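You operate a simulated robot arm through the tools that you are given. There is no shell and no other tool. Be economical: measure what you need, move in short steps, check, and stop when the job is done.

Carry out the task below with a simulated two-armed robot. There is one attempt and no reset: what you move stays moved.

## Task
Lock the mount at the card's angle and stand it on the platform.
Fine: hold the mount still while you work its catch and arm. Set down upright: tilt mount.

Only the result counts: the job must be done as asked and must still hold three seconds after the hand-in. Knocking over, shifting, dropping, spilling or breaking anything else fails it.

## Robot
Two 7-joint arms with two-finger parallel grippers on one trunk, on a base that drives. Base frame: it is fixed to the floor where the robot stands at the start and does not move with it; the origin is under the middle of the robot, x ahead of it, y to its left, z up; the surface under the hand at the start is at about z = 803. Lengths are in mm, angles in rad, forces in N, time in s.
The left shoulder is at the start at [70, 163, 1095], the right one opposite. With the tool pointing down near the work surface each hand reaches from about 400 to 880 mm from the robot's upright axis, wherever it stands, measured 20 degrees to its own side. Places, roughly: angle card [700, 300, 800]; mount plate [500, 100, 900]; tilt mount catch [500, 100, 800]; top of the steel platform [500, 900, 800]. Payload 3.43 kg a hand.
The TCP of each hand is the grasp point between the finger pads, 34 mm short of the fingertips. In the tool frame z runs along the fingers and y along their closing line. Largest opening 128 mm; finger width 24, thickness 12; the body of the gripper, 48 by 130 mm, starts 96 mm behind the TCP.
Orientation is that of the tool frame in the base frame, as a unit quaternion [x, y, z, w]. With the fingers straight down and closing along the base's y, the tool's x points along the base's -x, its y along +y and its z along -z.

## Interface
- The arms move only by the tool servo_tool. It takes "left_rows", "right_rows" or both (then of equal length, played together; a hand with none holds still); each is a list of rows, each a list of 7 numbers: the turn, a rotation vector about the base's x, y, z in rad, then the shift along the base's x, y, z in mm, then the opening, from 0 (shut) to 1 (fully open). In form: [[ax, ay, az, dx, dy, dz, grip], ...]. A call has 1 to 20 rows; each row is the pose to reach, as a shift and turn from the pose commanded when the call began. Rows are played at 5 a second. More than 50 mm and 0.15 rad between two rows, or a gripper value outside its range, and nothing of the call is played. Where a pose cannot be reached the arm comes as near as it can. A force on the tool above 40 N (or 10 N above the force at the start of the call, whichever is more), or a blocked arm, ends the call early, and 0.2 s more pass. Each finger travels about 153 mm/s and halts on what it meets, pressing with about 25 N; the grip force reading is that of the motor and also rises with nothing between the fingers. The clock runs only during rows and for 0.2 s after the last one: add rows that repeat a pose to give the fingers time. The reply holds the time, the measured pose of the TCP, the force on the tool along the base axes, the opening and the grip force, in the units named above and with some noise, with the torque about the TCP (base axes, N m) and any sound that the robot's microphone picked up, and new pictures: "show" is both (left out), scene, wrist or none (wrist: the cameras of the hands that moved).
- Cameras (640 x 400 px; columns grow to the right, rows downward): "scene" is now at [129.5, 49.1, 1328.5]; the picture's right is [0.51, -0.86, 0.00], its down [-0.45, -0.27, -0.85] and it looks along [0.73, 0.44, -0.52] (base axes); focal length 260 px, centre (320, 200). "left" rides on the left gripper at [76, 11, -160] in its tool frame; the picture's right is [-0.15, 0.99, 0.00], its down [-0.88, -0.13, -0.46] and it looks along [-0.45, -0.07, 0.89] (tool axes); focal length 234 px, centre (320, 200). "right" rides on the right gripper at [76, -11, -160] in its tool frame; the picture's right is [0.15, 0.99, 0.00], its down [-0.88, 0.13, -0.46] and it looks along [-0.45, 0.07, 0.89] (tool axes); focal length 234 px, centre (320, 200). There is no depth. A picture from a camera that has moved, and an enlarged one, comes with that camera's place and axes in the base frame and with its lens.
- move_column(by): slides the trunk up (or, below 0, down) by that many mm; the arms and the scene camera ride with it, the base frame stays. It gives what a move gives, with no picture.
- drive_base(legs): drives the robot by 1 to 6 legs, each [ahead, left, turn to the left] in mm, mm and rad, along the robot's own axes; the way and the turn of a leg run together, so that a leg with both is an arc; at most 1500 mm and 3.142 rad a leg. The arms and the cameras ride along, it lands a little off, and it stops where it bumps. It gives what a move gives, and a new picture of the scene camera.
- head_to(pan, tilt): turns the head with the scene camera to pan (to the left, within 1.501 rad either way) and tilt (down, from -0.506 to 1.204), counted from straight ahead of the robot. It gives what a move gives, and a new picture of the scene camera.
- inspect(camera, box): a new picture of the part [left, top, right, bottom] of that camera's present view, enlarged. The clock stands still meanwhile.
- job_done(): hands the job in; it is judged then, once.

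Work in short steps. Places have to be worked out from the pictures, the camera data and where the tool is seen: move nearer, look again, correct. Check each grasp and each placing, and mend what went wrong. You have 120 turns and 260 pictures in all, those below and enlarged ones among them. Open the grippers and draw the arms clear of the work before you hand the job in, unless the task says otherwise; then end with one line.

The tools are called after "Request:" as name(argument=value, ...) on one line, values as JSON. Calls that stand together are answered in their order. servo_tool: Moves the arms, as the interface text tells. Its arguments: {"type":"object","properties":{"left_rows":{"type":"array","items":{"type":"array","items":{"type":"number"}}},"right_rows":{"type":"array","items":{"type":"array","items":{"type":"number"}}},"show":{"type":"string","enum":["both","scene","wrist","none"]}},"required":[]} The other tools are called the same way: move_column (by) slides the trunk up or down; drive_base (legs) drives the base; head_to (pan, tilt) turns the head that bears the scene camera; inspect (camera, box) takes an enlarged picture of a part of a camera's view; job_done () hands the job in.

At the start:

```text
time: 0.0
left_ee_pos: [483.6, 570.0, 1084.8]
left_tcp_rot: [0.0, 1.0, 0.0, 0.0]
left_force: [-1.1, 0.0, -0.6]
left_ft_torque: [-0.04, 0.0, 0.01]
left_gripper_width: 127.9
left_grasp_force: 0.0
right_ee_pos: [520.3, 29.2, 1159.4]
right_tcp_rot: [0.0, 1.0, 0.0, -0.001]
right_force: [-0.7, 0.4, 0.0]
right_ft_torque: [0.01, 0.01, 0.0]
right_gripper_width: 128.1
right_grasp_force: 0.0
trunk travel left (down, up): [-575.0, 365.0]
robot x, y, heading: [0.7, -3.5, -0.002]
head pan, tilt: [0.538, 0.546]
```

scene: 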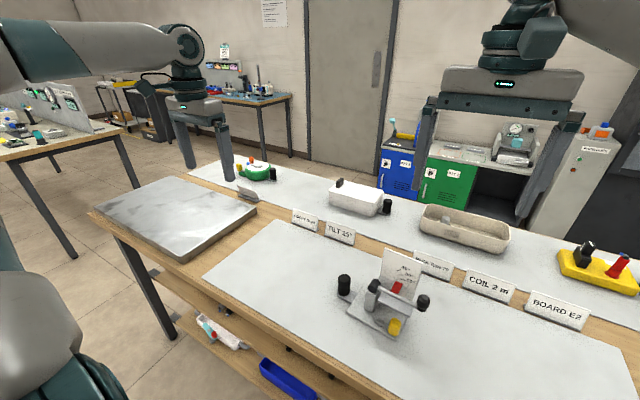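
right: 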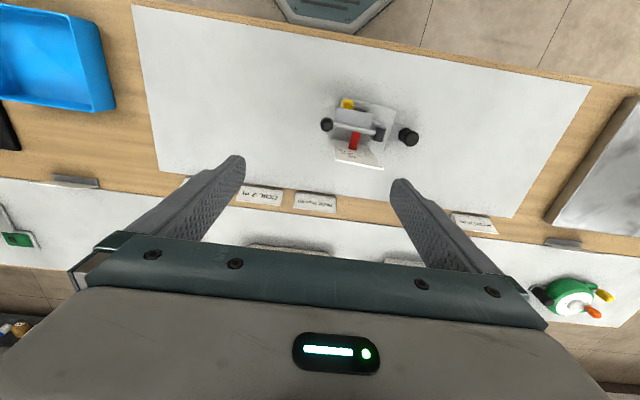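
left: 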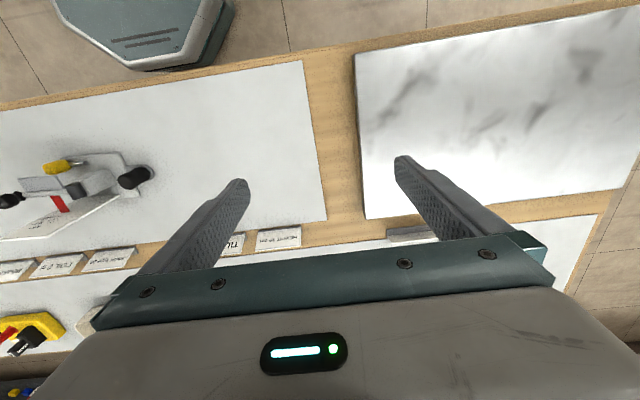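

The mount stands near the middle of the near mat; I'll look closely at it and at the cards.

Request:
inspect(camera="scene", box=[310, 230, 470, 350])

Request:
inspect(camera="scene", box=[280, 200, 380, 260])

Request:
inspect(camera="right", box=[300, 80, 440, 180])

```text
3.33 times, centred on (390, 290) of scene
camera zoom: at [129.5, 49.1, 1328.5], right [0.51, -0.86, 0.0], down [-0.45, -0.27, -0.85], along [0.73, 0.44, -0.52], focal length 866 px, centre (87, -100)
```

zoom: 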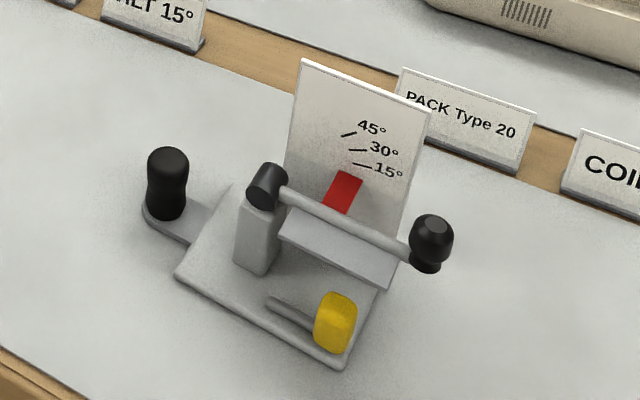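

```text
6.40 times, centred on (330, 230) of scene
camera zoom: at [129.5, 49.1, 1328.5], right [0.51, -0.86, 0.0], down [-0.45, -0.27, -0.85], along [0.73, 0.44, -0.52], focal length 1662 px, centre (256, 8)
```

zoom: 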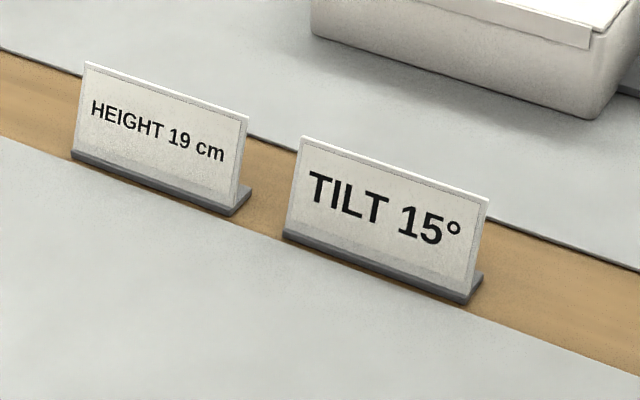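

```text
4.00 times, centred on (370, 130) of right
camera zoom: at [444.1, 19.2, 1318.9], right [-0.15, 0.99, 0.0], down [0.88, 0.13, 0.46], along [0.45, 0.07, -0.89], focal length 937 px, centre (120, 480)
```

zoom: 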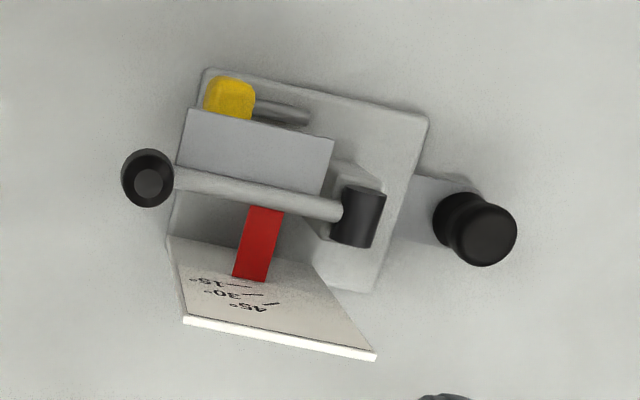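

The card says 15°. The mount pivots at about (507,139,888) and its arm knob is near (515,45,893); the yellow catch is near (475,85,825). I'll bring the right wrist camera nearer to study the catch.

Request:
servo_tool(right_rows=[[0, 0, 0, -40, 0, -40, 1], [0, 0, 0, -80, 10, -80, 1], [0, 0, 0, -100, 20, -120, 1], [0, 0, 0, -110, 30, -160, 1]], show="wrist")

```text
refused: row 1 steps farther than a row can; nothing moved
```

The rows were too long; I'll split them into smaller steps.

Request:
servo_tool(right_rows=[[0, 0, 0, -25, 5, -35, 1], [0, 0, 0, -50, 10, -70, 1], [0, 0, 0, -75, 15, -105, 1], [0, 0, 0, -100, 20, -140, 1], [0, 0, 0, -110, 30, -160, 1]], show="wrist")

```text
time: 1.2
left_ee_pos: [485.0, 571.0, 1085.4]
left_tcp_rot: [0.0, 1.0, 0.0, 0.001]
left_force: [-0.6, -0.1, -0.1]
left_ft_torque: [-0.04, -0.05, 0.0]
left_gripper_width: 128.1
left_grasp_force: 0.0
right_ee_pos: [410.9, 61.7, 1000.7]
right_tcp_rot: [-0.001, 1.0, 0.0, 0.0]
right_force: [0.3, -0.7, -0.6]
right_ft_torque: [0.0, 0.01, -0.04]
right_gripper_width: 128.0
right_grasp_force: 0.1
trunk travel left (down, up): [-575.0, 365.0]
robot x, y, heading: [-2.9, 3.2, 0.004]
head pan, tilt: [0.538, 0.546]
camera right: at [333.8, 49.6, 1159.1], right [-0.15, 0.99, 0.0], down [0.88, 0.13, 0.46], along [0.45, 0.07, -0.89], focal length 234 px, centre (320, 200)
```

right: 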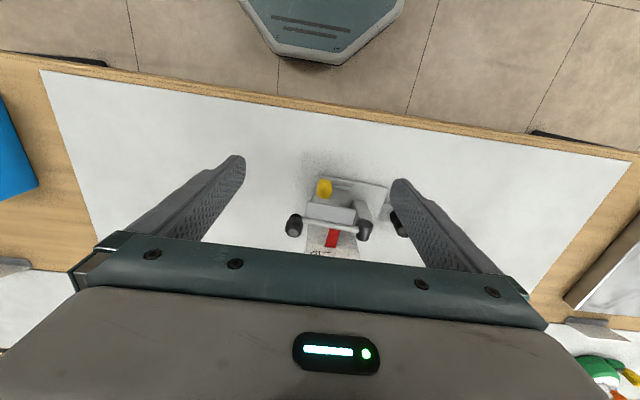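

Request:
inspect(camera="right", box=[270, 160, 430, 260])

Request:
inspect(camera="left", box=[0, 130, 170, 250])

Request:
inspect(camera="scene", box=[340, 250, 440, 340])

```text
4.00 times, centred on (350, 210) of right
camera zoom: at [333.8, 49.6, 1159.1], right [-0.15, 0.99, 0.0], down [0.88, 0.13, 0.46], along [0.45, 0.07, -0.89], focal length 937 px, centre (200, 160)
```

zoom: 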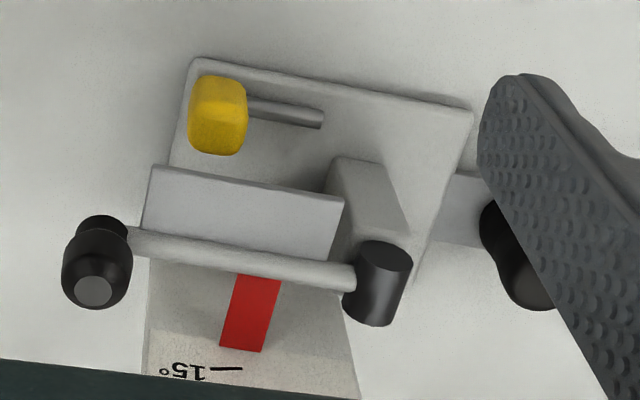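

```text
3.33 times, centred on (85, 190) of left
camera zoom: at [409.5, 583.5, 1244.6], right [0.15, 0.99, 0.0], down [0.88, -0.13, 0.46], along [0.45, -0.07, -0.89], focal length 781 px, centre (1103, 233)
```

zoom: 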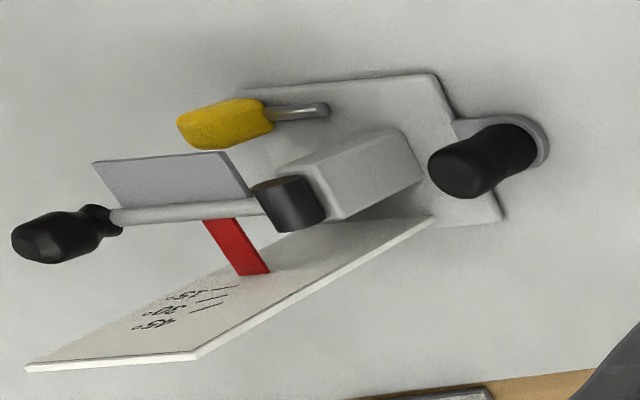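

```text
4.44 times, centred on (390, 295) of scene
camera zoom: at [129.6, 49.6, 1328.5], right [0.51, -0.86, 0.0], down [-0.45, -0.27, -0.85], along [0.73, 0.44, -0.52], focal length 1154 px, centre (9, -222)
```

zoom: 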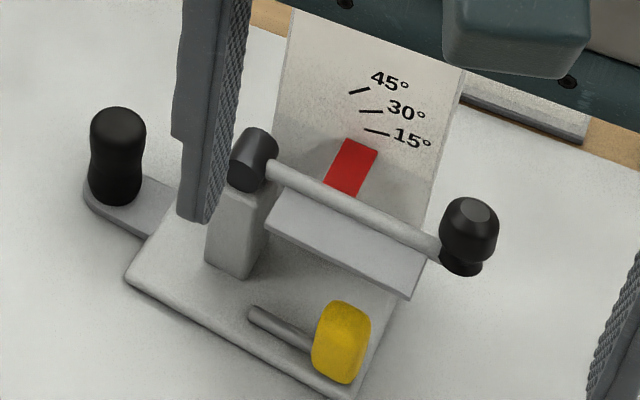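

The yellow lever appears to pivot at its left end on the base. I need a low side view to know its state, so I'll swing the right hand to the mount's right side with the tool tipped towards +y.

Request:
servo_tool(right_rows=[[0.1, 0, 0, 3, -30, 0, 1], [0.2, 0, 0, 6, -60, 0, 1], [0.3, 0, 0, 9, -90, 0, 1], [0.4, 0, 0, 12, -120, 0, 1], [0.5, 0, 0, 15, -150, 0, 1], [0.6, 0, 0, 18, -180, 0, 1], [0.7, 0, 0, 20, -190, -10, 1], [0.8, 0, 0, 20, -200, -20, 1], [0.9, 0, 0, 20, -210, -30, 1], [1.0, 0, 0, 20, -220, -40, 1], [1.1, 0, 0, 20, -230, -50, 1], [1.2, 0, 0, 20, -240, -60, 1]], show="wrist")

```text
time: 3.8
left_ee_pos: [484.6, 569.4, 1086.1]
left_tcp_rot: [0.0, 1.0, 0.001, 0.0]
left_force: [-0.5, 0.0, -0.6]
left_ft_torque: [0.03, 0.0, 0.0]
left_gripper_width: 128.0
left_grasp_force: 0.0
right_ee_pos: [430.9, -180.1, 940.6]
right_tcp_rot: [-0.001, 0.825, 0.566, 0.001]
right_force: [0.6, -0.9, 1.2]
right_ft_torque: [0.0, -0.02, -0.02]
right_gripper_width: 128.1
right_grasp_force: 0.0
trunk travel left (down, up): [-575.0, 365.0]
robot x, y, heading: [2.7, 1.1, 0.001]
head pan, tilt: [0.538, 0.546]
camera right: at [354.3, -332.6, 986.4], right [-0.15, 0.36, 0.92], down [0.88, -0.38, 0.29], along [0.45, 0.85, -0.26], focal length 234 px, centre (320, 200)
```

right: 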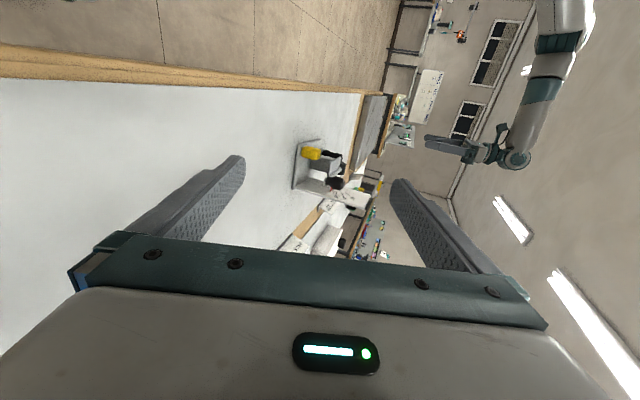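

Request:
inspect(camera="right", box=[280, 130, 390, 220])

```text
4.44 times, centred on (335, 175) of right
camera zoom: at [354.3, -332.6, 986.4], right [-0.15, 0.36, 0.92], down [0.88, -0.38, 0.29], along [0.45, 0.85, -0.26], focal length 1041 px, centre (253, 311)
```

zoom: 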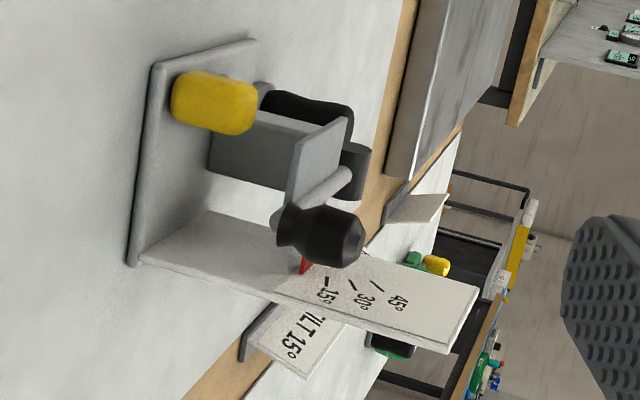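

The yellow tab sits on a rod near (475,80,828), close to the base. First I'll take the black handle at about (514,213) with the left hand, closing along x, so I bring it above with the camera on the +y side.

Request:
servo_tool(left_rows=[[0, 0, -0.13, 3, -30, -7, 1], [0, 0, -0.26, 5, -60, -14, 1], [0, 0, -0.39, 8, -90, -21, 1], [0, 0, -0.52, 10, -120, -28, 1], [0, 0, -0.65, 13, -150, -35, 1], [0, 0, -0.78, 15, -180, -42, 1], [0, 0, -0.91, 18, -210, -50, 1], [0, 0, -1.04, 20, -240, -60, 1], [0, 0, -1.17, 23, -270, -70, 1], [0, 0, -1.3, 26, -300, -80, 1], [0, 0, -1.43, 28, -330, -90, 1], [0, 0, -1.571, 30, -357, -100, 1]])

```text
time: 6.4
left_ee_pos: [514.3, 212.6, 985.6]
left_tcp_rot: [0.708, 0.707, 0.0, 0.0]
left_force: [0.1, 0.3, -0.5]
left_ft_torque: [0.0, 0.01, 0.0]
left_gripper_width: 128.1
left_grasp_force: 0.0
right_ee_pos: [431.4, -178.9, 939.4]
right_tcp_rot: [0.0, 0.825, 0.565, 0.0]
right_force: [-0.8, 0.1, 0.6]
right_ft_torque: [0.02, 0.01, -0.01]
right_gripper_width: 128.0
right_grasp_force: 0.0
trunk travel left (down, up): [-575.0, 365.0]
robot x, y, heading: [0.8, 3.5, 0.003]
head pan, tilt: [0.538, 0.546]
camera scene: at [130.2, 47.9, 1328.5], right [0.51, -0.86, 0.0], down [-0.45, -0.27, -0.85], along [0.73, 0.44, -0.52], focal length 260 px, centre (320, 200)
camera left: at [526.3, 289.2, 1145.2], right [0.99, -0.15, 0.0], down [-0.13, -0.88, 0.46], along [-0.07, -0.45, -0.89], focal length 234 px, centre (320, 200)
```

scene: 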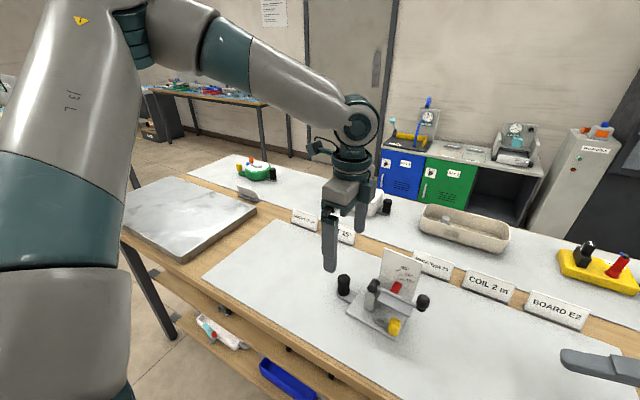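
left: 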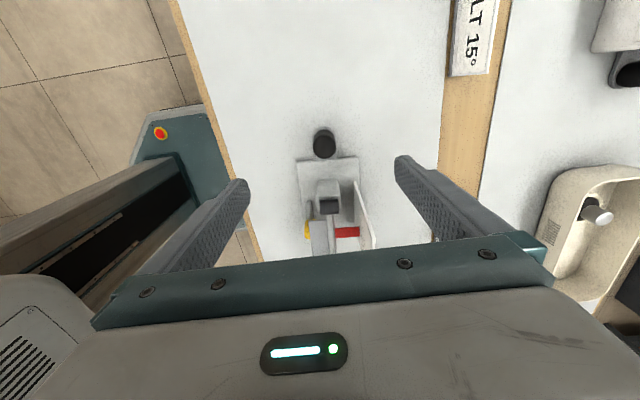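

The handle is about at (518,219). I'll lower to z≈900 over it and check.

Request:
servo_tool(left_rows=[[0, 0, 0, 2, 3, -30, 1], [0, 0, 0, 4, 6, -60, 1], [0, 0, 0, 4, 6, -85, 1]])

Request:
inspect(camera="left", box=[220, 100, 420, 240])

Request:
inspect(camera="scene", box=[300, 230, 460, 350])

```text
time: 7.2
left_ee_pos: [518.8, 219.1, 900.3]
left_tcp_rot: [0.707, 0.708, -0.001, 0.0]
left_force: [0.4, 0.3, 0.1]
left_ft_torque: [0.02, 0.0, 0.04]
left_gripper_width: 128.0
left_grasp_force: 0.0
right_ee_pos: [431.8, -177.6, 939.5]
right_tcp_rot: [0.0, 0.825, 0.564, -0.001]
right_force: [0.6, 0.1, -0.4]
right_ft_torque: [-0.03, 0.01, -0.01]
right_gripper_width: 127.9
right_grasp_force: 0.1
trunk travel left (down, up): [-575.0, 365.0]
robot x, y, heading: [2.6, 2.3, -0.004]
head pan, tilt: [0.538, 0.546]
camera scene: at [130.3, 49.2, 1328.5], right [0.51, -0.86, 0.0], down [-0.45, -0.27, -0.85], along [0.73, 0.44, -0.52], focal length 260 px, centre (320, 200)
camera left: at [530.2, 296.1, 1059.9], right [0.99, -0.15, 0.0], down [-0.13, -0.88, 0.46], along [-0.07, -0.45, -0.89], focal length 234 px, centre (320, 200)
```

scene: 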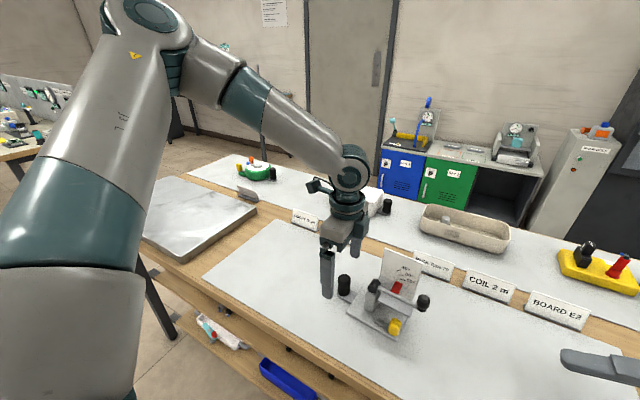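
left: 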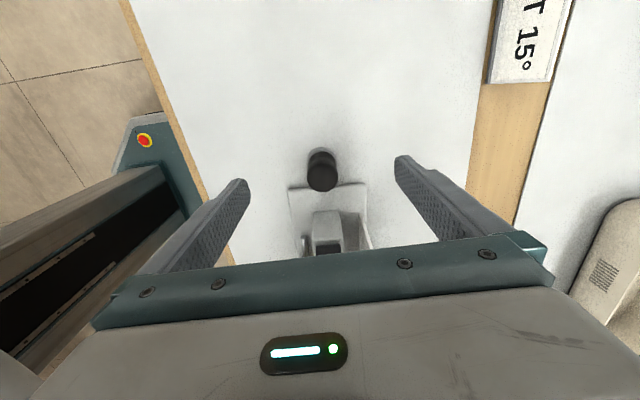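

```text
2.86 times, centred on (320, 170) of left
camera zoom: at [530.2, 296.1, 1059.9], right [0.99, -0.15, 0.0], down [-0.13, -0.88, 0.46], along [-0.07, -0.45, -0.89], focal length 669 px, centre (320, 286)
```

zoom: 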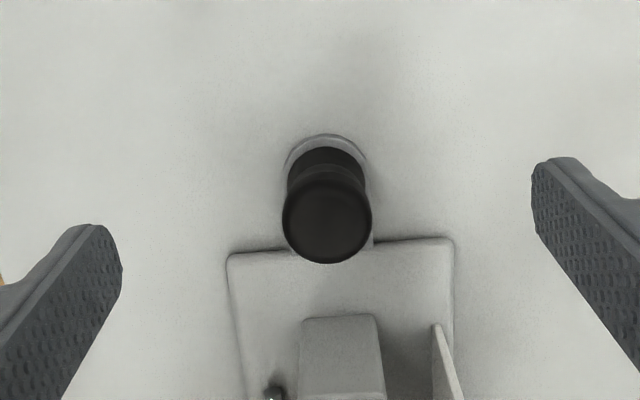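

```text
3.33 times, centred on (380, 290) of scene
camera zoom: at [130.3, 49.2, 1328.5], right [0.51, -0.86, 0.0], down [-0.45, -0.27, -0.85], along [0.73, 0.44, -0.52], focal length 866 px, centre (120, -100)
```

zoom: 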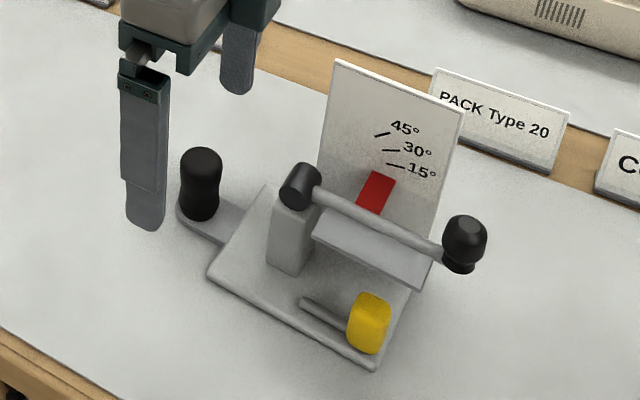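

The handle axis is at about (520,220), centred between the fingers. Descending to z≈850 and closing.

Request:
servo_tool(left_rows=[[0, 0, 0, 1, 0, -25, 1], [0, 0, 0, 1, 0, -49, 1], [0, 0, 0, 1, 0, -49, 0.6], [0, 0, 0, 1, 0, -49, 0.35], [0, 0, 0, 1, 0, -49, 0.1], [0, 0, 0, 1, 0, -49, 0.1]])

Request:
inspect(camera="scene", box=[300, 230, 460, 350])

```text
time: 8.6
left_ee_pos: [519.3, 218.3, 850.6]
left_tcp_rot: [0.707, 0.707, 0.0, -0.001]
left_force: [0.1, -0.1, 0.2]
left_ft_torque: [-0.11, 0.1, 0.03]
left_gripper_width: 29.5
left_grasp_force: 24.8
right_ee_pos: [430.9, -179.3, 939.8]
right_tcp_rot: [0.0, 0.825, 0.565, 0.0]
right_force: [-0.5, 0.2, -0.1]
right_ft_torque: [0.03, -0.01, 0.0]
right_gripper_width: 128.1
right_grasp_force: 0.1
trunk travel left (down, up): [-575.0, 365.0]
robot x, y, heading: [3.5, -2.7, -0.0]
head pan, tilt: [0.538, 0.546]
camera scene: at [129.6, 48.9, 1328.5], right [0.51, -0.86, 0.0], down [-0.45, -0.27, -0.85], along [0.73, 0.44, -0.52], focal length 260 px, centre (320, 200)
camera left: at [531.0, 295.9, 1010.8], right [0.99, -0.15, 0.0], down [-0.13, -0.88, 0.46], along [-0.07, -0.45, -0.89], focal length 234 px, centre (320, 200)
```

scene: 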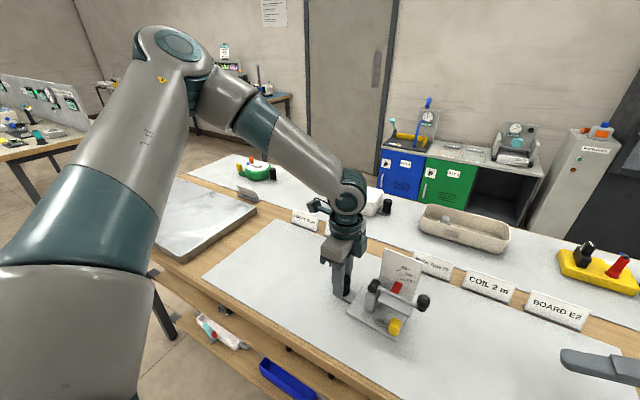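
left: 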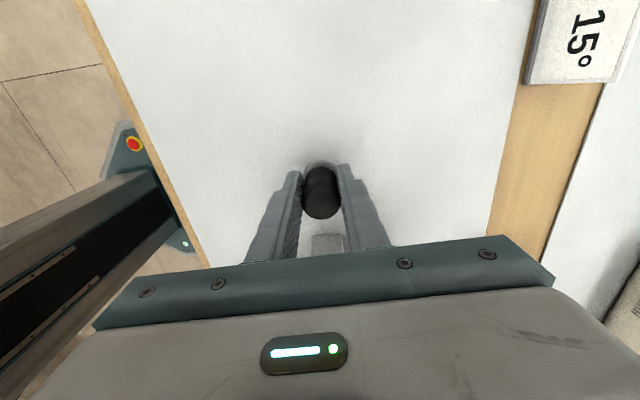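

```text
3.33 times, centred on (380, 290) of scene
camera zoom: at [129.6, 48.9, 1328.5], right [0.51, -0.86, 0.0], down [-0.45, -0.27, -0.85], along [0.73, 0.44, -0.52], focal length 866 px, centre (120, -100)
```

zoom: 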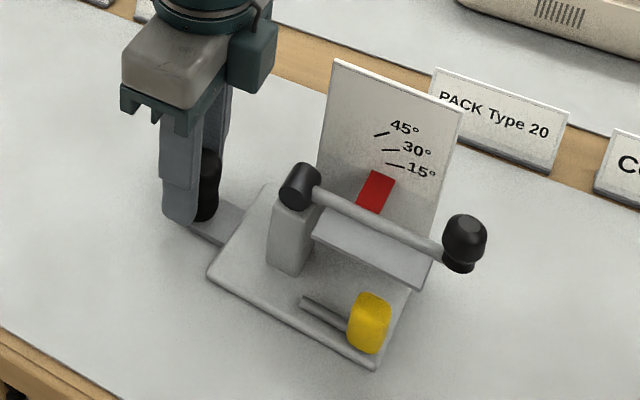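

The handle is gripped (29.5 mm). Now I return the right hand to pointing down in front of the mount, then I'll tilt it to come at the catch from the front.

Request:
servo_tool(right_rows=[[-0.12, 0, 0, -4, 20, 8, 1], [-0.24, 0, 0, -8, 40, 16, 1], [-0.36, 0, 0, -12, 60, 24, 1], [-0.48, 0, 0, -16, 80, 32, 1], [-0.6, 0, 0, -20, 100, 40, 1], [-0.72, 0, 0, -24, 120, 48, 1], [-0.84, 0, 0, -28, 150, 56, 1], [-0.96, 0, 0, -32, 180, 64, 1], [-1.08, 0, 0, -36, 210, 66, 1], [-1.2, 0, 0, -40, 240, 68, 1]], show="none")

Request:
servo_tool(right_rows=[[0, -0.1, 0, 0, 4, -10, 0.8], [0, -0.2, 0, 5, 8, -20, 0.7], [0, -0.3, 0, 10, 12, -30, 0.6], [0, -0.4, 0, 15, 16, -40, 0.5], [0, -0.5, 0, 15, 20, -50, 0.5]], show="wrist")

Request:
inspect(camera="right", box=[250, 120, 410, 220])

```text
time: 10.8
left_ee_pos: [519.6, 221.5, 850.5]
left_tcp_rot: [0.707, 0.707, -0.001, 0.001]
left_force: [0.5, 0.7, 2.9]
left_ft_torque: [0.13, 0.27, 0.0]
left_gripper_width: 29.5
left_grasp_force: 25.0
right_ee_pos: [389.9, 61.4, 1007.4]
right_tcp_rot: [0.0, 1.0, -0.001, 0.001]
right_force: [1.0, 0.0, 0.1]
right_ft_torque: [-0.05, -0.01, 0.0]
right_gripper_width: 128.2
right_grasp_force: 0.1
trunk travel left (down, up): [-575.0, 365.0]
robot x, y, heading: [1.6, -2.1, 0.004]
head pan, tilt: [0.538, 0.546]
```

```text
time: 12.0
left_ee_pos: [518.6, 218.7, 849.9]
left_tcp_rot: [0.707, 0.707, 0.0, 0.001]
left_force: [-1.1, 1.1, 2.0]
left_ft_torque: [0.18, -0.15, 0.02]
left_gripper_width: 29.4
left_grasp_force: 25.5
right_ee_pos: [404.2, 81.3, 957.8]
right_tcp_rot: [0.001, 0.969, 0.0, 0.248]
right_force: [-0.9, 0.1, 0.5]
right_ft_torque: [-0.03, 0.0, 0.0]
right_gripper_width: 64.1
right_grasp_force: 0.0
trunk travel left (down, up): [-575.0, 365.0]
robot x, y, heading: [0.4, 0.4, 0.003]
head pan, tilt: [0.538, 0.546]
camera right: at [261.5, 69.5, 1061.2], right [-0.13, 0.99, -0.07], down [0.55, 0.13, 0.82], along [0.82, 0.07, -0.56], focal length 234 px, centre (320, 200)
```

right: 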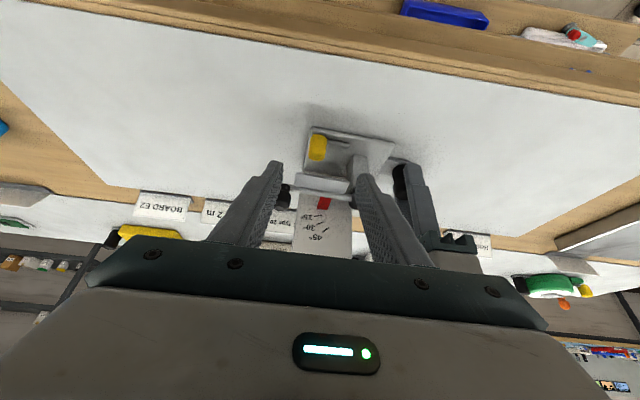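

```text
4.00 times, centred on (330, 170) of right
camera zoom: at [261.5, 69.5, 1061.2], right [-0.13, 0.99, -0.07], down [0.55, 0.13, 0.82], along [0.82, 0.07, -0.56], focal length 937 px, centre (280, 320)
```

zoom: 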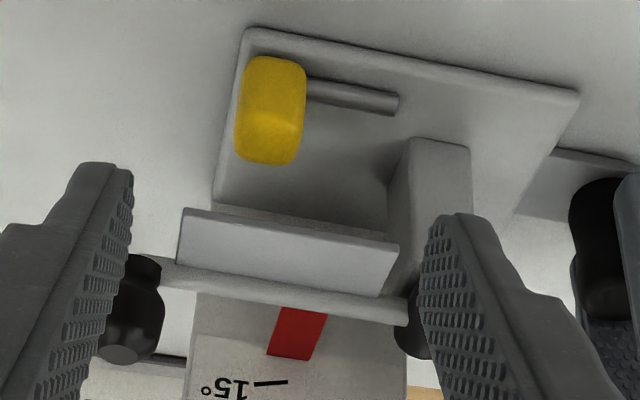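

The tab's top is at about (476,80,850). I approach it with the right hand tilted 0.7 rad from the front, stopping short first.

Request:
servo_tool(right_rows=[[0, -0.1, 0, 8, 0, -20, 0.45], [0, -0.2, 0, 16, -1, -45, 0.4], [0, -0.2, 0, 30, -1, -70, 0.4]])

Request:
inspect(camera="right", box=[240, 100, 420, 220])

Request:
inspect(camera="scene", box=[300, 230, 460, 350])

```text
time: 12.8
left_ee_pos: [520.9, 218.9, 852.4]
left_tcp_rot: [0.707, 0.707, -0.001, 0.0]
left_force: [1.0, -1.2, 0.8]
left_ft_torque: [0.15, 0.16, 0.05]
left_gripper_width: 29.5
left_grasp_force: 25.0
right_ee_pos: [436.8, 79.1, 887.9]
right_tcp_rot: [0.0, 0.939, 0.001, 0.344]
right_force: [0.3, -0.1, 0.2]
right_ft_torque: [-0.01, -0.03, -0.01]
right_gripper_width: 51.3
right_grasp_force: 0.1
trunk travel left (down, up): [-575.0, 365.0]
robot x, y, heading: [-2.0, 1.2, 0.0]
head pan, tilt: [0.538, 0.546]
camera scene: at [129.8, 48.7, 1328.6], right [0.51, -0.86, 0.0], down [-0.45, -0.27, -0.85], along [0.73, 0.44, -0.52], focal length 260 px, centre (320, 200)
camera right: at [274.8, 67.4, 959.6], right [-0.11, 0.99, -0.09], down [0.38, 0.13, 0.92], along [0.92, 0.07, -0.39], focal length 234 px, centre (320, 200)
```

scene: 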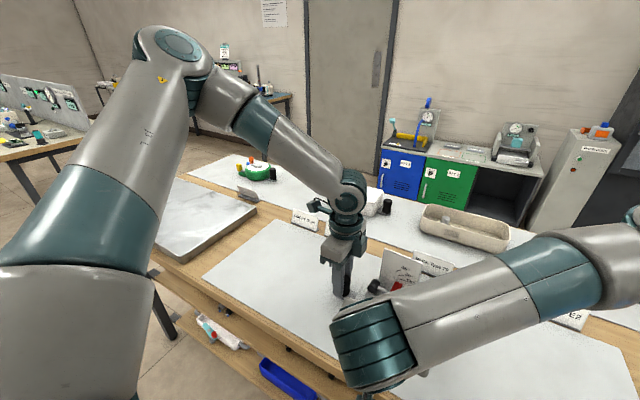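
right: 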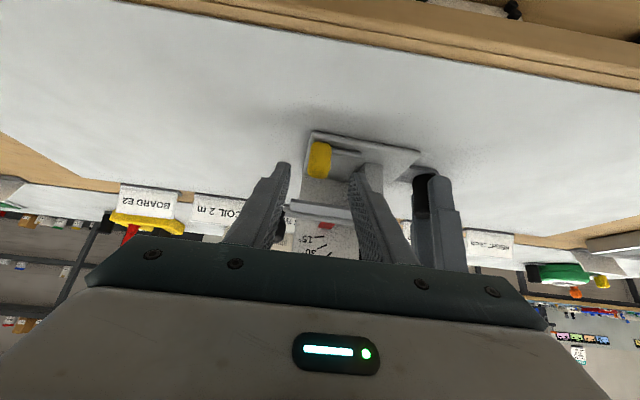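

```text
3.33 times, centred on (330, 160) of right
camera zoom: at [274.8, 67.4, 959.6], right [-0.11, 0.99, -0.09], down [0.38, 0.13, 0.92], along [0.92, 0.07, -0.39], focal length 781 px, centre (287, 333)
```

zoom: 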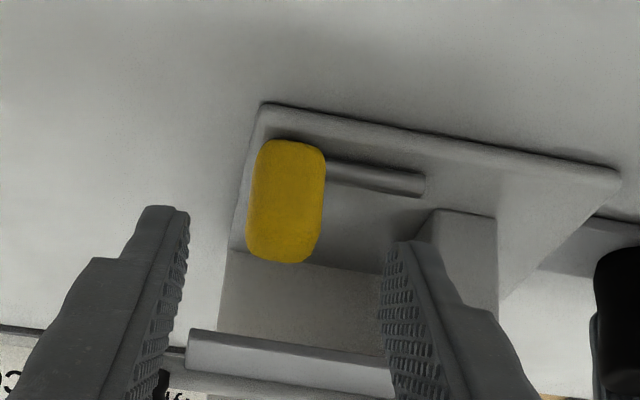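

```text
3.33 times, centred on (380, 290) of scene
camera zoom: at [129.8, 48.7, 1328.6], right [0.51, -0.86, 0.0], down [-0.45, -0.27, -0.85], along [0.73, 0.44, -0.52], focal length 866 px, centre (120, -100)
```

zoom: 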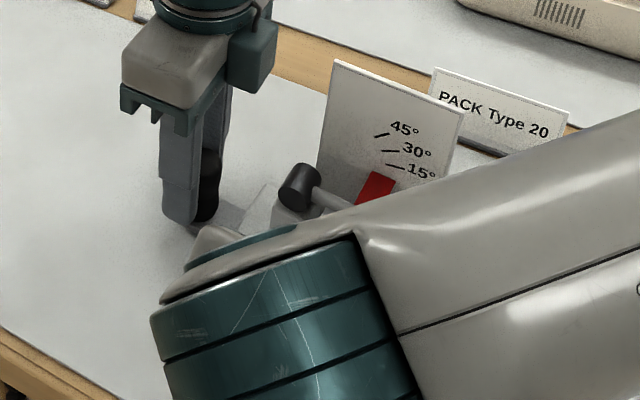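

The tab is centred between the fingers; the rod is flat along the base. Advance so the tips reach the upper part of the tab, then close.

Request:
servo_tool(right_rows=[[0, 0, 0, 9, 1, -11, 0.4], [0, 0, 0, 17, 1, -22, 0.4], [0, 0, 0, 17, 1, -22, 0.2], [0, 0, 0, 17, 1, -22, 0.05], [0, 0, 0, 17, 1, -22, 0.05]], show="wrist")

Request:
inspect(camera="right", box=[240, 100, 420, 220])

```text
time: 14.0
left_ee_pos: [518.8, 218.9, 850.6]
left_tcp_rot: [0.706, 0.708, 0.002, 0.0]
left_force: [2.0, 9.2, 4.8]
left_ft_torque: [-0.53, 0.42, 0.14]
left_gripper_width: 29.6
left_grasp_force: 24.8
right_ee_pos: [452.2, 78.8, 864.8]
right_tcp_rot: [0.0, 0.939, -0.001, 0.343]
right_force: [-0.7, -9.9, 0.1]
right_ft_torque: [0.05, -0.17, -0.69]
right_gripper_width: 21.8
right_grasp_force: 24.8
trunk travel left (down, up): [-575.0, 365.0]
robot x, y, heading: [1.7, -2.1, 0.001]
head pan, tilt: [0.538, 0.546]
camera right: at [291.5, 68.1, 937.6], right [-0.11, 0.99, -0.1], down [0.38, 0.13, 0.92], along [0.92, 0.06, -0.39], focal length 234 px, centre (320, 200)
```

right: 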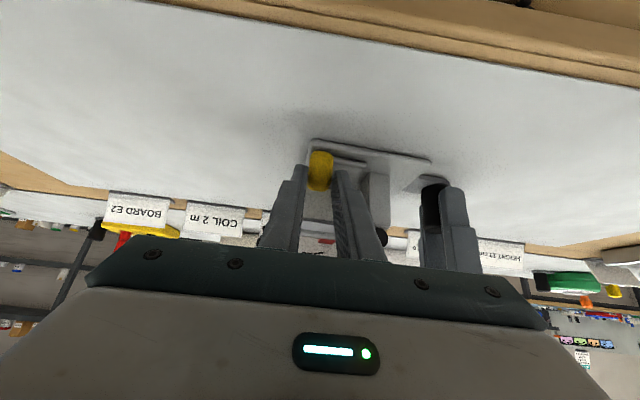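

```text
3.33 times, centred on (330, 160) of right
camera zoom: at [291.5, 68.1, 937.6], right [-0.11, 0.99, -0.1], down [0.38, 0.13, 0.92], along [0.92, 0.06, -0.39], focal length 781 px, centre (287, 333)
```

zoom: 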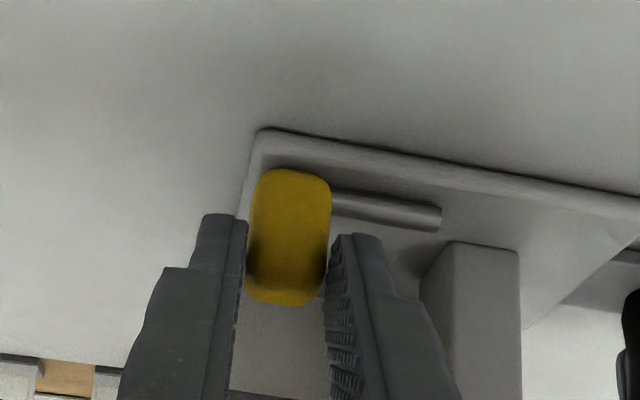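

The tab is gripped (21.8 mm). I relax sideways by 1.5 mm and then try lifting it a little about the rod's far end (rotation about -x).

Request:
servo_tool(right_rows=[[0, 0, 0, 0, -1.5, 0, 0.05], [-0.05, 0, 0, 0, 0.5, 2.2, 0.05], [-0.1, 0, 0, 0, 2.5, 4.4, 0.05], [-0.1, 0, 0, 0, 2.5, 4.4, 0.05]], show="wrist")

Request:
inspect(camera="right", box=[240, 100, 420, 220])

```text
time: 15.0
left_ee_pos: [520.1, 219.6, 851.6]
left_tcp_rot: [0.707, 0.708, 0.001, -0.001]
left_force: [3.3, 13.7, -1.5]
left_ft_torque: [-0.2, -0.34, 0.09]
left_gripper_width: 29.6
left_grasp_force: 25.0
right_ee_pos: [451.4, 82.1, 869.5]
right_tcp_rot: [-0.018, 0.938, -0.048, 0.342]
right_force: [-2.7, -13.5, -1.9]
right_ft_torque: [0.02, 0.47, -0.67]
right_gripper_width: 22.5
right_grasp_force: 25.4
trunk travel left (down, up): [-575.0, 365.0]
robot x, y, heading: [1.1, -0.8, 0.0]
head pan, tilt: [0.538, 0.546]
camera right: at [291.5, 78.7, 943.4], right [-0.11, 0.97, -0.19], down [0.38, 0.22, 0.9], along [0.92, 0.03, -0.4], focal length 234 px, centre (320, 200)
```

right: 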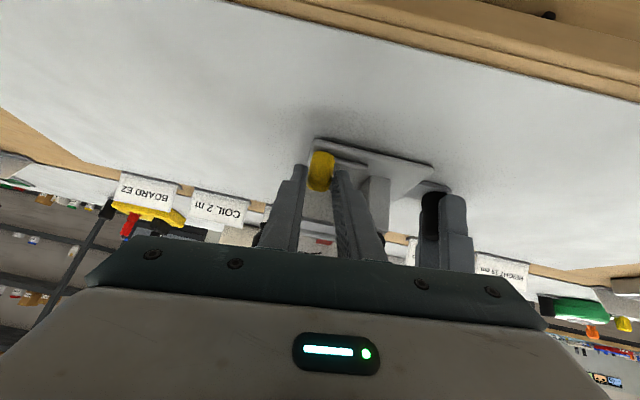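

```text
3.33 times, centred on (330, 160) of right
camera zoom: at [291.5, 78.7, 943.4], right [-0.11, 0.97, -0.19], down [0.38, 0.22, 0.9], along [0.92, 0.03, -0.4], focal length 781 px, centre (287, 333)
```

zoom: 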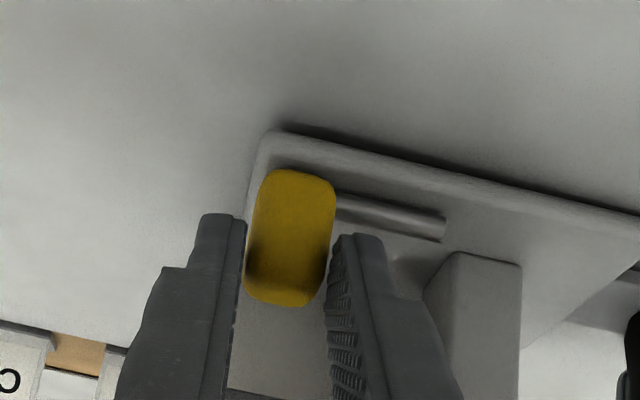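

I need to see whether the lever or the whole mount moved; I inspect more closely.

Request:
inspect(camera="right", box=[290, 120, 450, 220])

Request:
inspect(camera="left", box=[240, 130, 400, 260])

```text
4.00 times, centred on (370, 170) of right
camera zoom: at [291.5, 78.7, 943.4], right [-0.11, 0.97, -0.19], down [0.38, 0.22, 0.9], along [0.92, 0.03, -0.4], focal length 937 px, centre (120, 320)
```

zoom: 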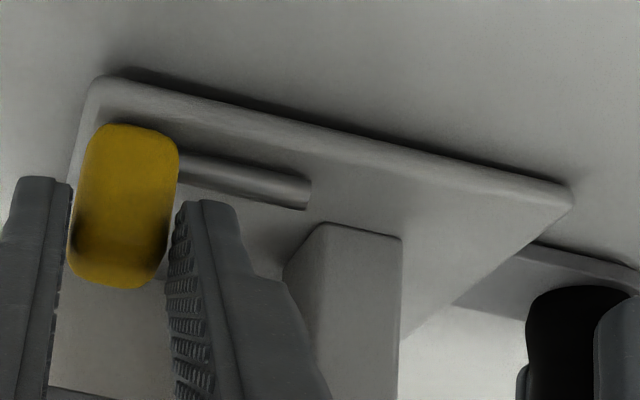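

```text
3.08 times, centred on (320, 195) of left
camera zoom: at [531.3, 296.1, 1010.6], right [0.99, -0.15, 0.0], down [-0.13, -0.88, 0.45], along [-0.07, -0.45, -0.89], focal length 720 px, centre (320, 215)
```

zoom: 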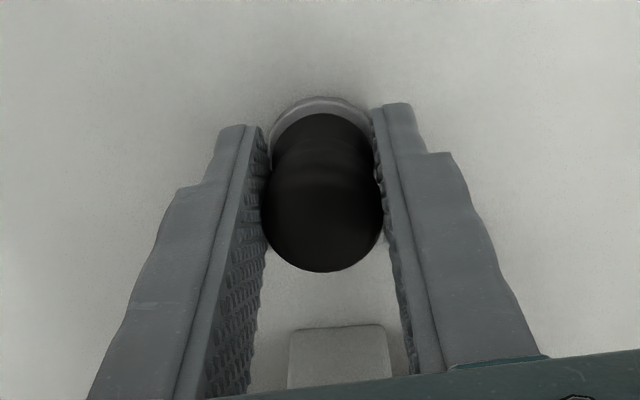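

The shadow shows the mount's right end being lifted, so the lever doesn't lift that way. I put it back and probe gently along -y, then -x.

Request:
servo_tool(right_rows=[[0.05, 0, 0, 0, -2, -2.2, 0.05], [0.1, 0, 0, 0, -4, -4.4, 0.05], [0.1, 0, 0, 0, -4, -4.4, 0.05]], show="none")

Request:
servo_tool(right_rows=[[0, 0, 0, 0, -2, 0, 0.05], [0, 0, 0, 0, -4, 0, 0.05], [0, 0, 0, 0, -4, 0, 0.05]], show="wrist")

```text
time: 15.8
left_ee_pos: [518.3, 217.1, 850.1]
left_tcp_rot: [0.706, 0.708, 0.0, 0.001]
left_force: [-3.2, 3.1, -5.3]
left_ft_torque: [0.67, -0.39, -0.11]
left_gripper_width: 29.3
left_grasp_force: 25.6
right_ee_pos: [451.7, 79.2, 865.6]
right_tcp_rot: [0.0, 0.939, 0.001, 0.344]
right_force: [2.9, -3.2, 5.3]
right_ft_torque: [0.1, -0.14, -0.61]
right_gripper_width: 21.8
right_grasp_force: 25.1
trunk travel left (down, up): [-575.0, 365.0]
robot x, y, heading: [0.6, -1.2, -0.004]
head pan, tilt: [0.538, 0.546]
```

```text
time: 16.6
left_ee_pos: [520.2, 219.0, 850.6]
left_tcp_rot: [0.707, 0.707, 0.0, 0.0]
left_force: [-5.5, -5.8, -3.5]
left_ft_torque: [0.53, 0.35, -0.05]
left_gripper_width: 29.3
left_grasp_force: 25.4
right_ee_pos: [451.9, 75.3, 866.4]
right_tcp_rot: [0.0, 0.939, 0.0, 0.343]
right_force: [5.1, 4.7, 3.9]
right_ft_torque: [0.29, -0.54, -0.23]
right_gripper_width: 22.1
right_grasp_force: 25.1
trunk travel left (down, up): [-575.0, 365.0]
robot x, y, heading: [2.2, 1.8, 0.002]
head pan, tilt: [0.538, 0.546]
camera right: at [291.1, 63.9, 938.4], right [-0.11, 0.99, -0.09], down [0.38, 0.13, 0.92], along [0.92, 0.07, -0.39], focal length 234 px, centre (320, 200)
```

right: 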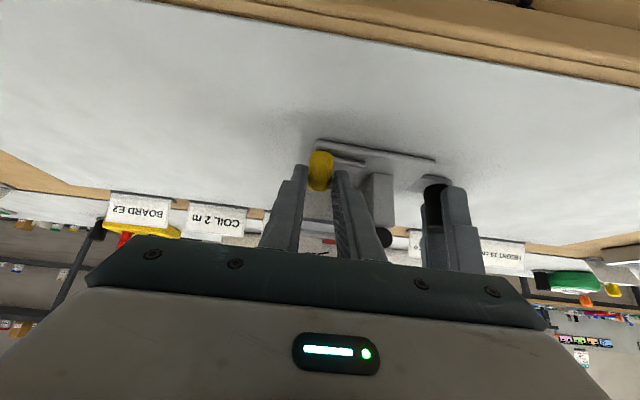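

Sliding along -y meets resistance. Next, shift back +2.5 in y and pull along -x by 6 mm, which tests both a swing about z and a flip about the rod.

Request:
servo_tool(right_rows=[[0, 0, 0, 0, 2.5, 0, 0.05], [0, 0, 0, 0, 2.5, 0, 0.05]], show="none")

Request:
servo_tool(right_rows=[[0, 0, 0, -3, 0, 0, 0.05], [0, 0, 0, -6, 0, 0, 0.05], [0, 0, 0, -6, 0, 0, 0.05]], show="wrist")

Request:
inspect(camera="right", box=[290, 120, 450, 220])

```text
time: 17.2
left_ee_pos: [518.5, 218.9, 850.5]
left_tcp_rot: [0.707, 0.708, 0.0, 0.0]
left_force: [-3.2, 4.3, -0.2]
left_ft_torque: [0.49, 0.51, -0.19]
left_gripper_width: 29.6
left_grasp_force: 25.3
right_ee_pos: [452.7, 77.0, 864.9]
right_tcp_rot: [0.0, 0.939, 0.0, 0.344]
right_force: [3.2, -5.1, 3.5]
right_ft_torque: [-0.05, -0.44, -0.58]
right_gripper_width: 21.8
right_grasp_force: 25.5
trunk travel left (down, up): [-575.0, 365.0]
robot x, y, heading: [-0.0, 1.9, 0.001]
head pan, tilt: [0.538, 0.546]
```

```text
time: 18.0
left_ee_pos: [520.0, 217.6, 851.7]
left_tcp_rot: [0.707, 0.707, -0.001, 0.001]
left_force: [-3.9, -2.3, 2.3]
left_ft_torque: [-0.13, 0.41, -0.11]
left_gripper_width: 29.5
left_grasp_force: 24.9
right_ee_pos: [445.4, 77.8, 865.1]
right_tcp_rot: [-0.001, 0.939, 0.001, 0.343]
right_force: [4.2, 1.8, -0.9]
right_ft_torque: [0.1, -0.27, -0.4]
right_gripper_width: 22.5
right_grasp_force: 24.8
trunk travel left (down, up): [-575.0, 365.0]
robot x, y, heading: [-1.2, 0.9, 0.003]
head pan, tilt: [0.538, 0.546]
camera right: at [284.8, 66.2, 938.4], right [-0.11, 0.99, -0.09], down [0.38, 0.13, 0.92], along [0.92, 0.07, -0.39], focal length 234 px, centre (320, 200)
```

right: 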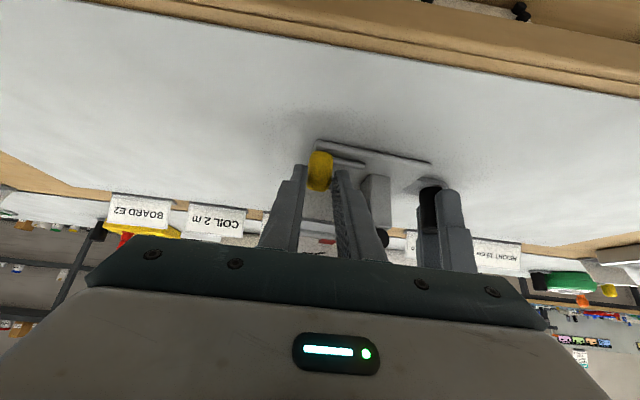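

```text
4.00 times, centred on (370, 170) of right
camera zoom: at [284.8, 66.2, 938.4], right [-0.11, 0.99, -0.09], down [0.38, 0.13, 0.92], along [0.92, 0.07, -0.39], focal length 937 px, centre (120, 320)
```

zoom: 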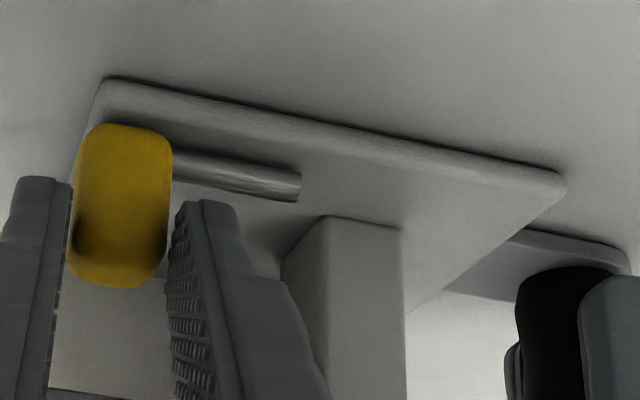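

Only the whole mount gave (it swivelled slightly at the handle), with small forces, so these probes say little. I shift back, release the tab, and retreat; next I'll test whether the arm is free.

Request:
servo_tool(right_rows=[[0, 0, 0, 3, 0, 0, 0.05], [0, 0, 0, 6, 0, 0, 0.05], [0, 0, 0, 6, 0, 0, 0.05]], show="none")

Request:
servo_tool(right_rows=[[0, 0, 0, 0, 0, 0, 0.2], [0, 0, 0, 0, 0, 0, 0.4], [0, 0, 0, -15, 0, 20, 0.4], [0, 0, 0, -30, -10, 50, 0.4], [0, 0, 0, -30, -35, 80, 0.4]], show="wrist")

Request:
inspect(camera="right", box=[240, 100, 440, 230])

```text
time: 18.8
left_ee_pos: [520.0, 218.6, 851.6]
left_tcp_rot: [0.706, 0.708, 0.001, 0.001]
left_force: [0.8, 3.8, 3.9]
left_ft_torque: [-0.43, -0.34, 0.22]
left_gripper_width: 29.6
left_grasp_force: 24.6
right_ee_pos: [452.4, 78.5, 866.4]
right_tcp_rot: [0.0, 0.94, 0.0, 0.342]
right_force: [-0.5, -3.7, -3.7]
right_ft_torque: [0.1, 0.77, -0.31]
right_gripper_width: 22.2
right_grasp_force: 25.1
trunk travel left (down, up): [-575.0, 365.0]
robot x, y, heading: [-0.2, 2.2, 0.006]
head pan, tilt: [0.538, 0.546]
```

```text
time: 20.0
left_ee_pos: [518.0, 218.2, 852.5]
left_tcp_rot: [0.707, 0.707, 0.0, -0.001]
left_force: [-1.3, -0.2, 2.5]
left_ft_torque: [0.11, -0.09, -0.05]
left_gripper_width: 29.5
left_grasp_force: 25.0
right_ee_pos: [421.7, 42.3, 946.5]
right_tcp_rot: [0.0, 0.94, 0.001, 0.343]
right_force: [0.6, 0.1, -0.3]
right_ft_torque: [0.03, 0.0, 0.06]
right_gripper_width: 51.1
right_grasp_force: 0.1
trunk travel left (down, up): [-575.0, 365.0]
robot x, y, heading: [-1.2, 1.4, 0.004]
head pan, tilt: [0.538, 0.546]
camera right: at [260.9, 30.8, 1018.5], right [-0.11, 0.99, -0.09], down [0.38, 0.13, 0.92], along [0.92, 0.07, -0.39], focal length 234 px, centre (320, 200)
```

right: 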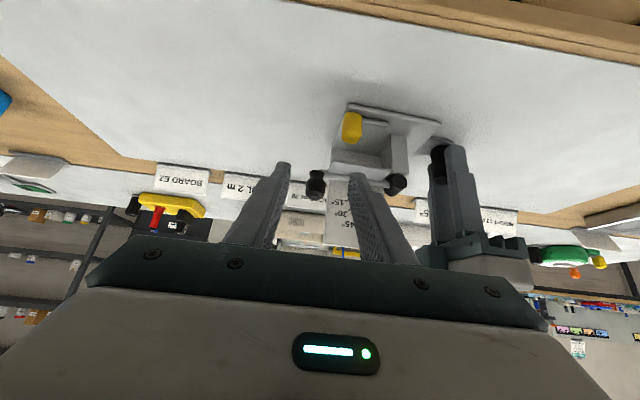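

```text
3.08 times, centred on (340, 165) of right
camera zoom: at [260.9, 30.8, 1018.5], right [-0.11, 0.99, -0.09], down [0.38, 0.13, 0.92], along [0.92, 0.07, -0.39], focal length 720 px, centre (258, 308)
```

zoom: 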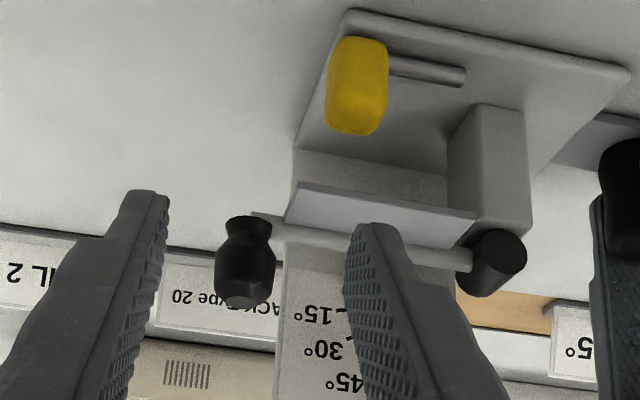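

The arm's knob is at about (515,43), z 874–909, with the rod joining low. I go to its upper part and grip it.

Request:
servo_tool(right_rows=[[0, 0, 0, 25, 1, 0, 0.4], [0, 0, 0, 50, 1, -10, 0.4], [0, 0, 0, 70, 1, -24, 0.4]], show="wrist")

Request:
inspect(camera="right", box=[240, 100, 440, 230])

```text
time: 20.8
left_ee_pos: [518.9, 217.9, 850.5]
left_tcp_rot: [0.707, 0.707, 0.0, 0.0]
left_force: [-0.3, -0.3, 0.7]
left_ft_torque: [0.18, 0.19, -0.05]
left_gripper_width: 29.5
left_grasp_force: 24.8
right_ee_pos: [491.7, 43.7, 920.9]
right_tcp_rot: [0.0, 0.94, 0.0, 0.342]
right_force: [0.3, -0.7, -0.2]
right_ft_torque: [0.01, 0.0, 0.04]
right_gripper_width: 51.1
right_grasp_force: 0.1
trunk travel left (down, up): [-575.0, 365.0]
robot x, y, heading: [-0.3, -2.0, -0.005]
head pan, tilt: [0.538, 0.546]
camera right: at [331.3, 31.3, 994.0], right [-0.11, 0.99, -0.09], down [0.38, 0.13, 0.92], along [0.92, 0.07, -0.39], focal length 234 px, centre (320, 200)
```

right: 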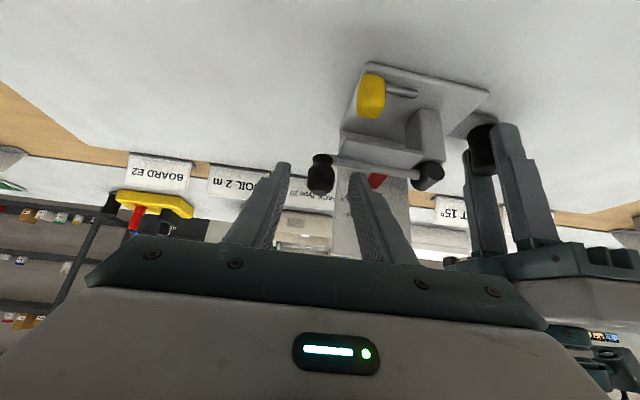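

```text
3.08 times, centred on (340, 165) of right
camera zoom: at [331.3, 31.3, 994.0], right [-0.11, 0.99, -0.09], down [0.38, 0.13, 0.92], along [0.92, 0.07, -0.39], focal length 720 px, centre (258, 308)
```

zoom: 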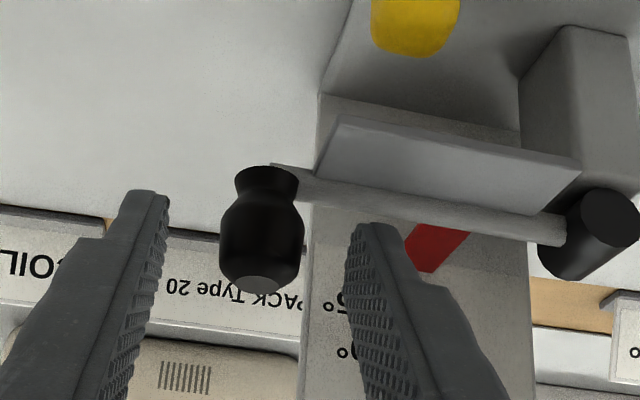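

The fingertips flank the knob. Closing gently and holding.

Request:
servo_tool(right_rows=[[0, 0, 0, 0, 0.5, 0, 0.3], [0, 0, 0, 0, 0.5, 0, 0.15], [0, 0, 0, 0, 0.5, 0, 0.05], [0, 0, 0, 0, 0.5, 0, 0.05]], show="none")

Request:
inspect(camera="right", box=[240, 100, 440, 230])

```text
time: 21.8
left_ee_pos: [519.8, 218.3, 851.1]
left_tcp_rot: [0.707, 0.707, -0.001, 0.0]
left_force: [0.5, 2.5, 2.2]
left_ft_torque: [0.08, 0.42, -0.05]
left_gripper_width: 29.6
left_grasp_force: 25.6
right_ee_pos: [491.4, 44.9, 920.7]
right_tcp_rot: [0.0, 0.939, 0.001, 0.343]
right_force: [0.0, -2.8, 0.0]
right_ft_torque: [-0.37, -0.14, -0.02]
right_gripper_width: 22.8
right_grasp_force: 24.7
trunk travel left (down, up): [-575.0, 365.0]
robot x, y, heading: [0.4, 0.2, 0.004]
head pan, tilt: [0.538, 0.546]
```

```text
3.08 times, centred on (340, 165) of right
camera zoom: at [330.9, 32.1, 993.9], right [-0.11, 0.99, -0.09], down [0.38, 0.13, 0.92], along [0.92, 0.07, -0.39], focal length 720 px, centre (258, 308)
```

zoom: 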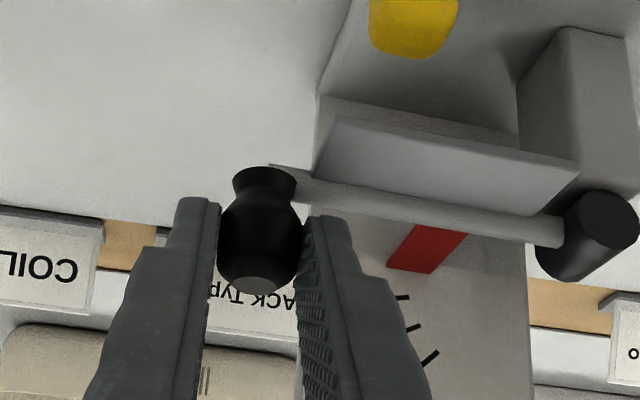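

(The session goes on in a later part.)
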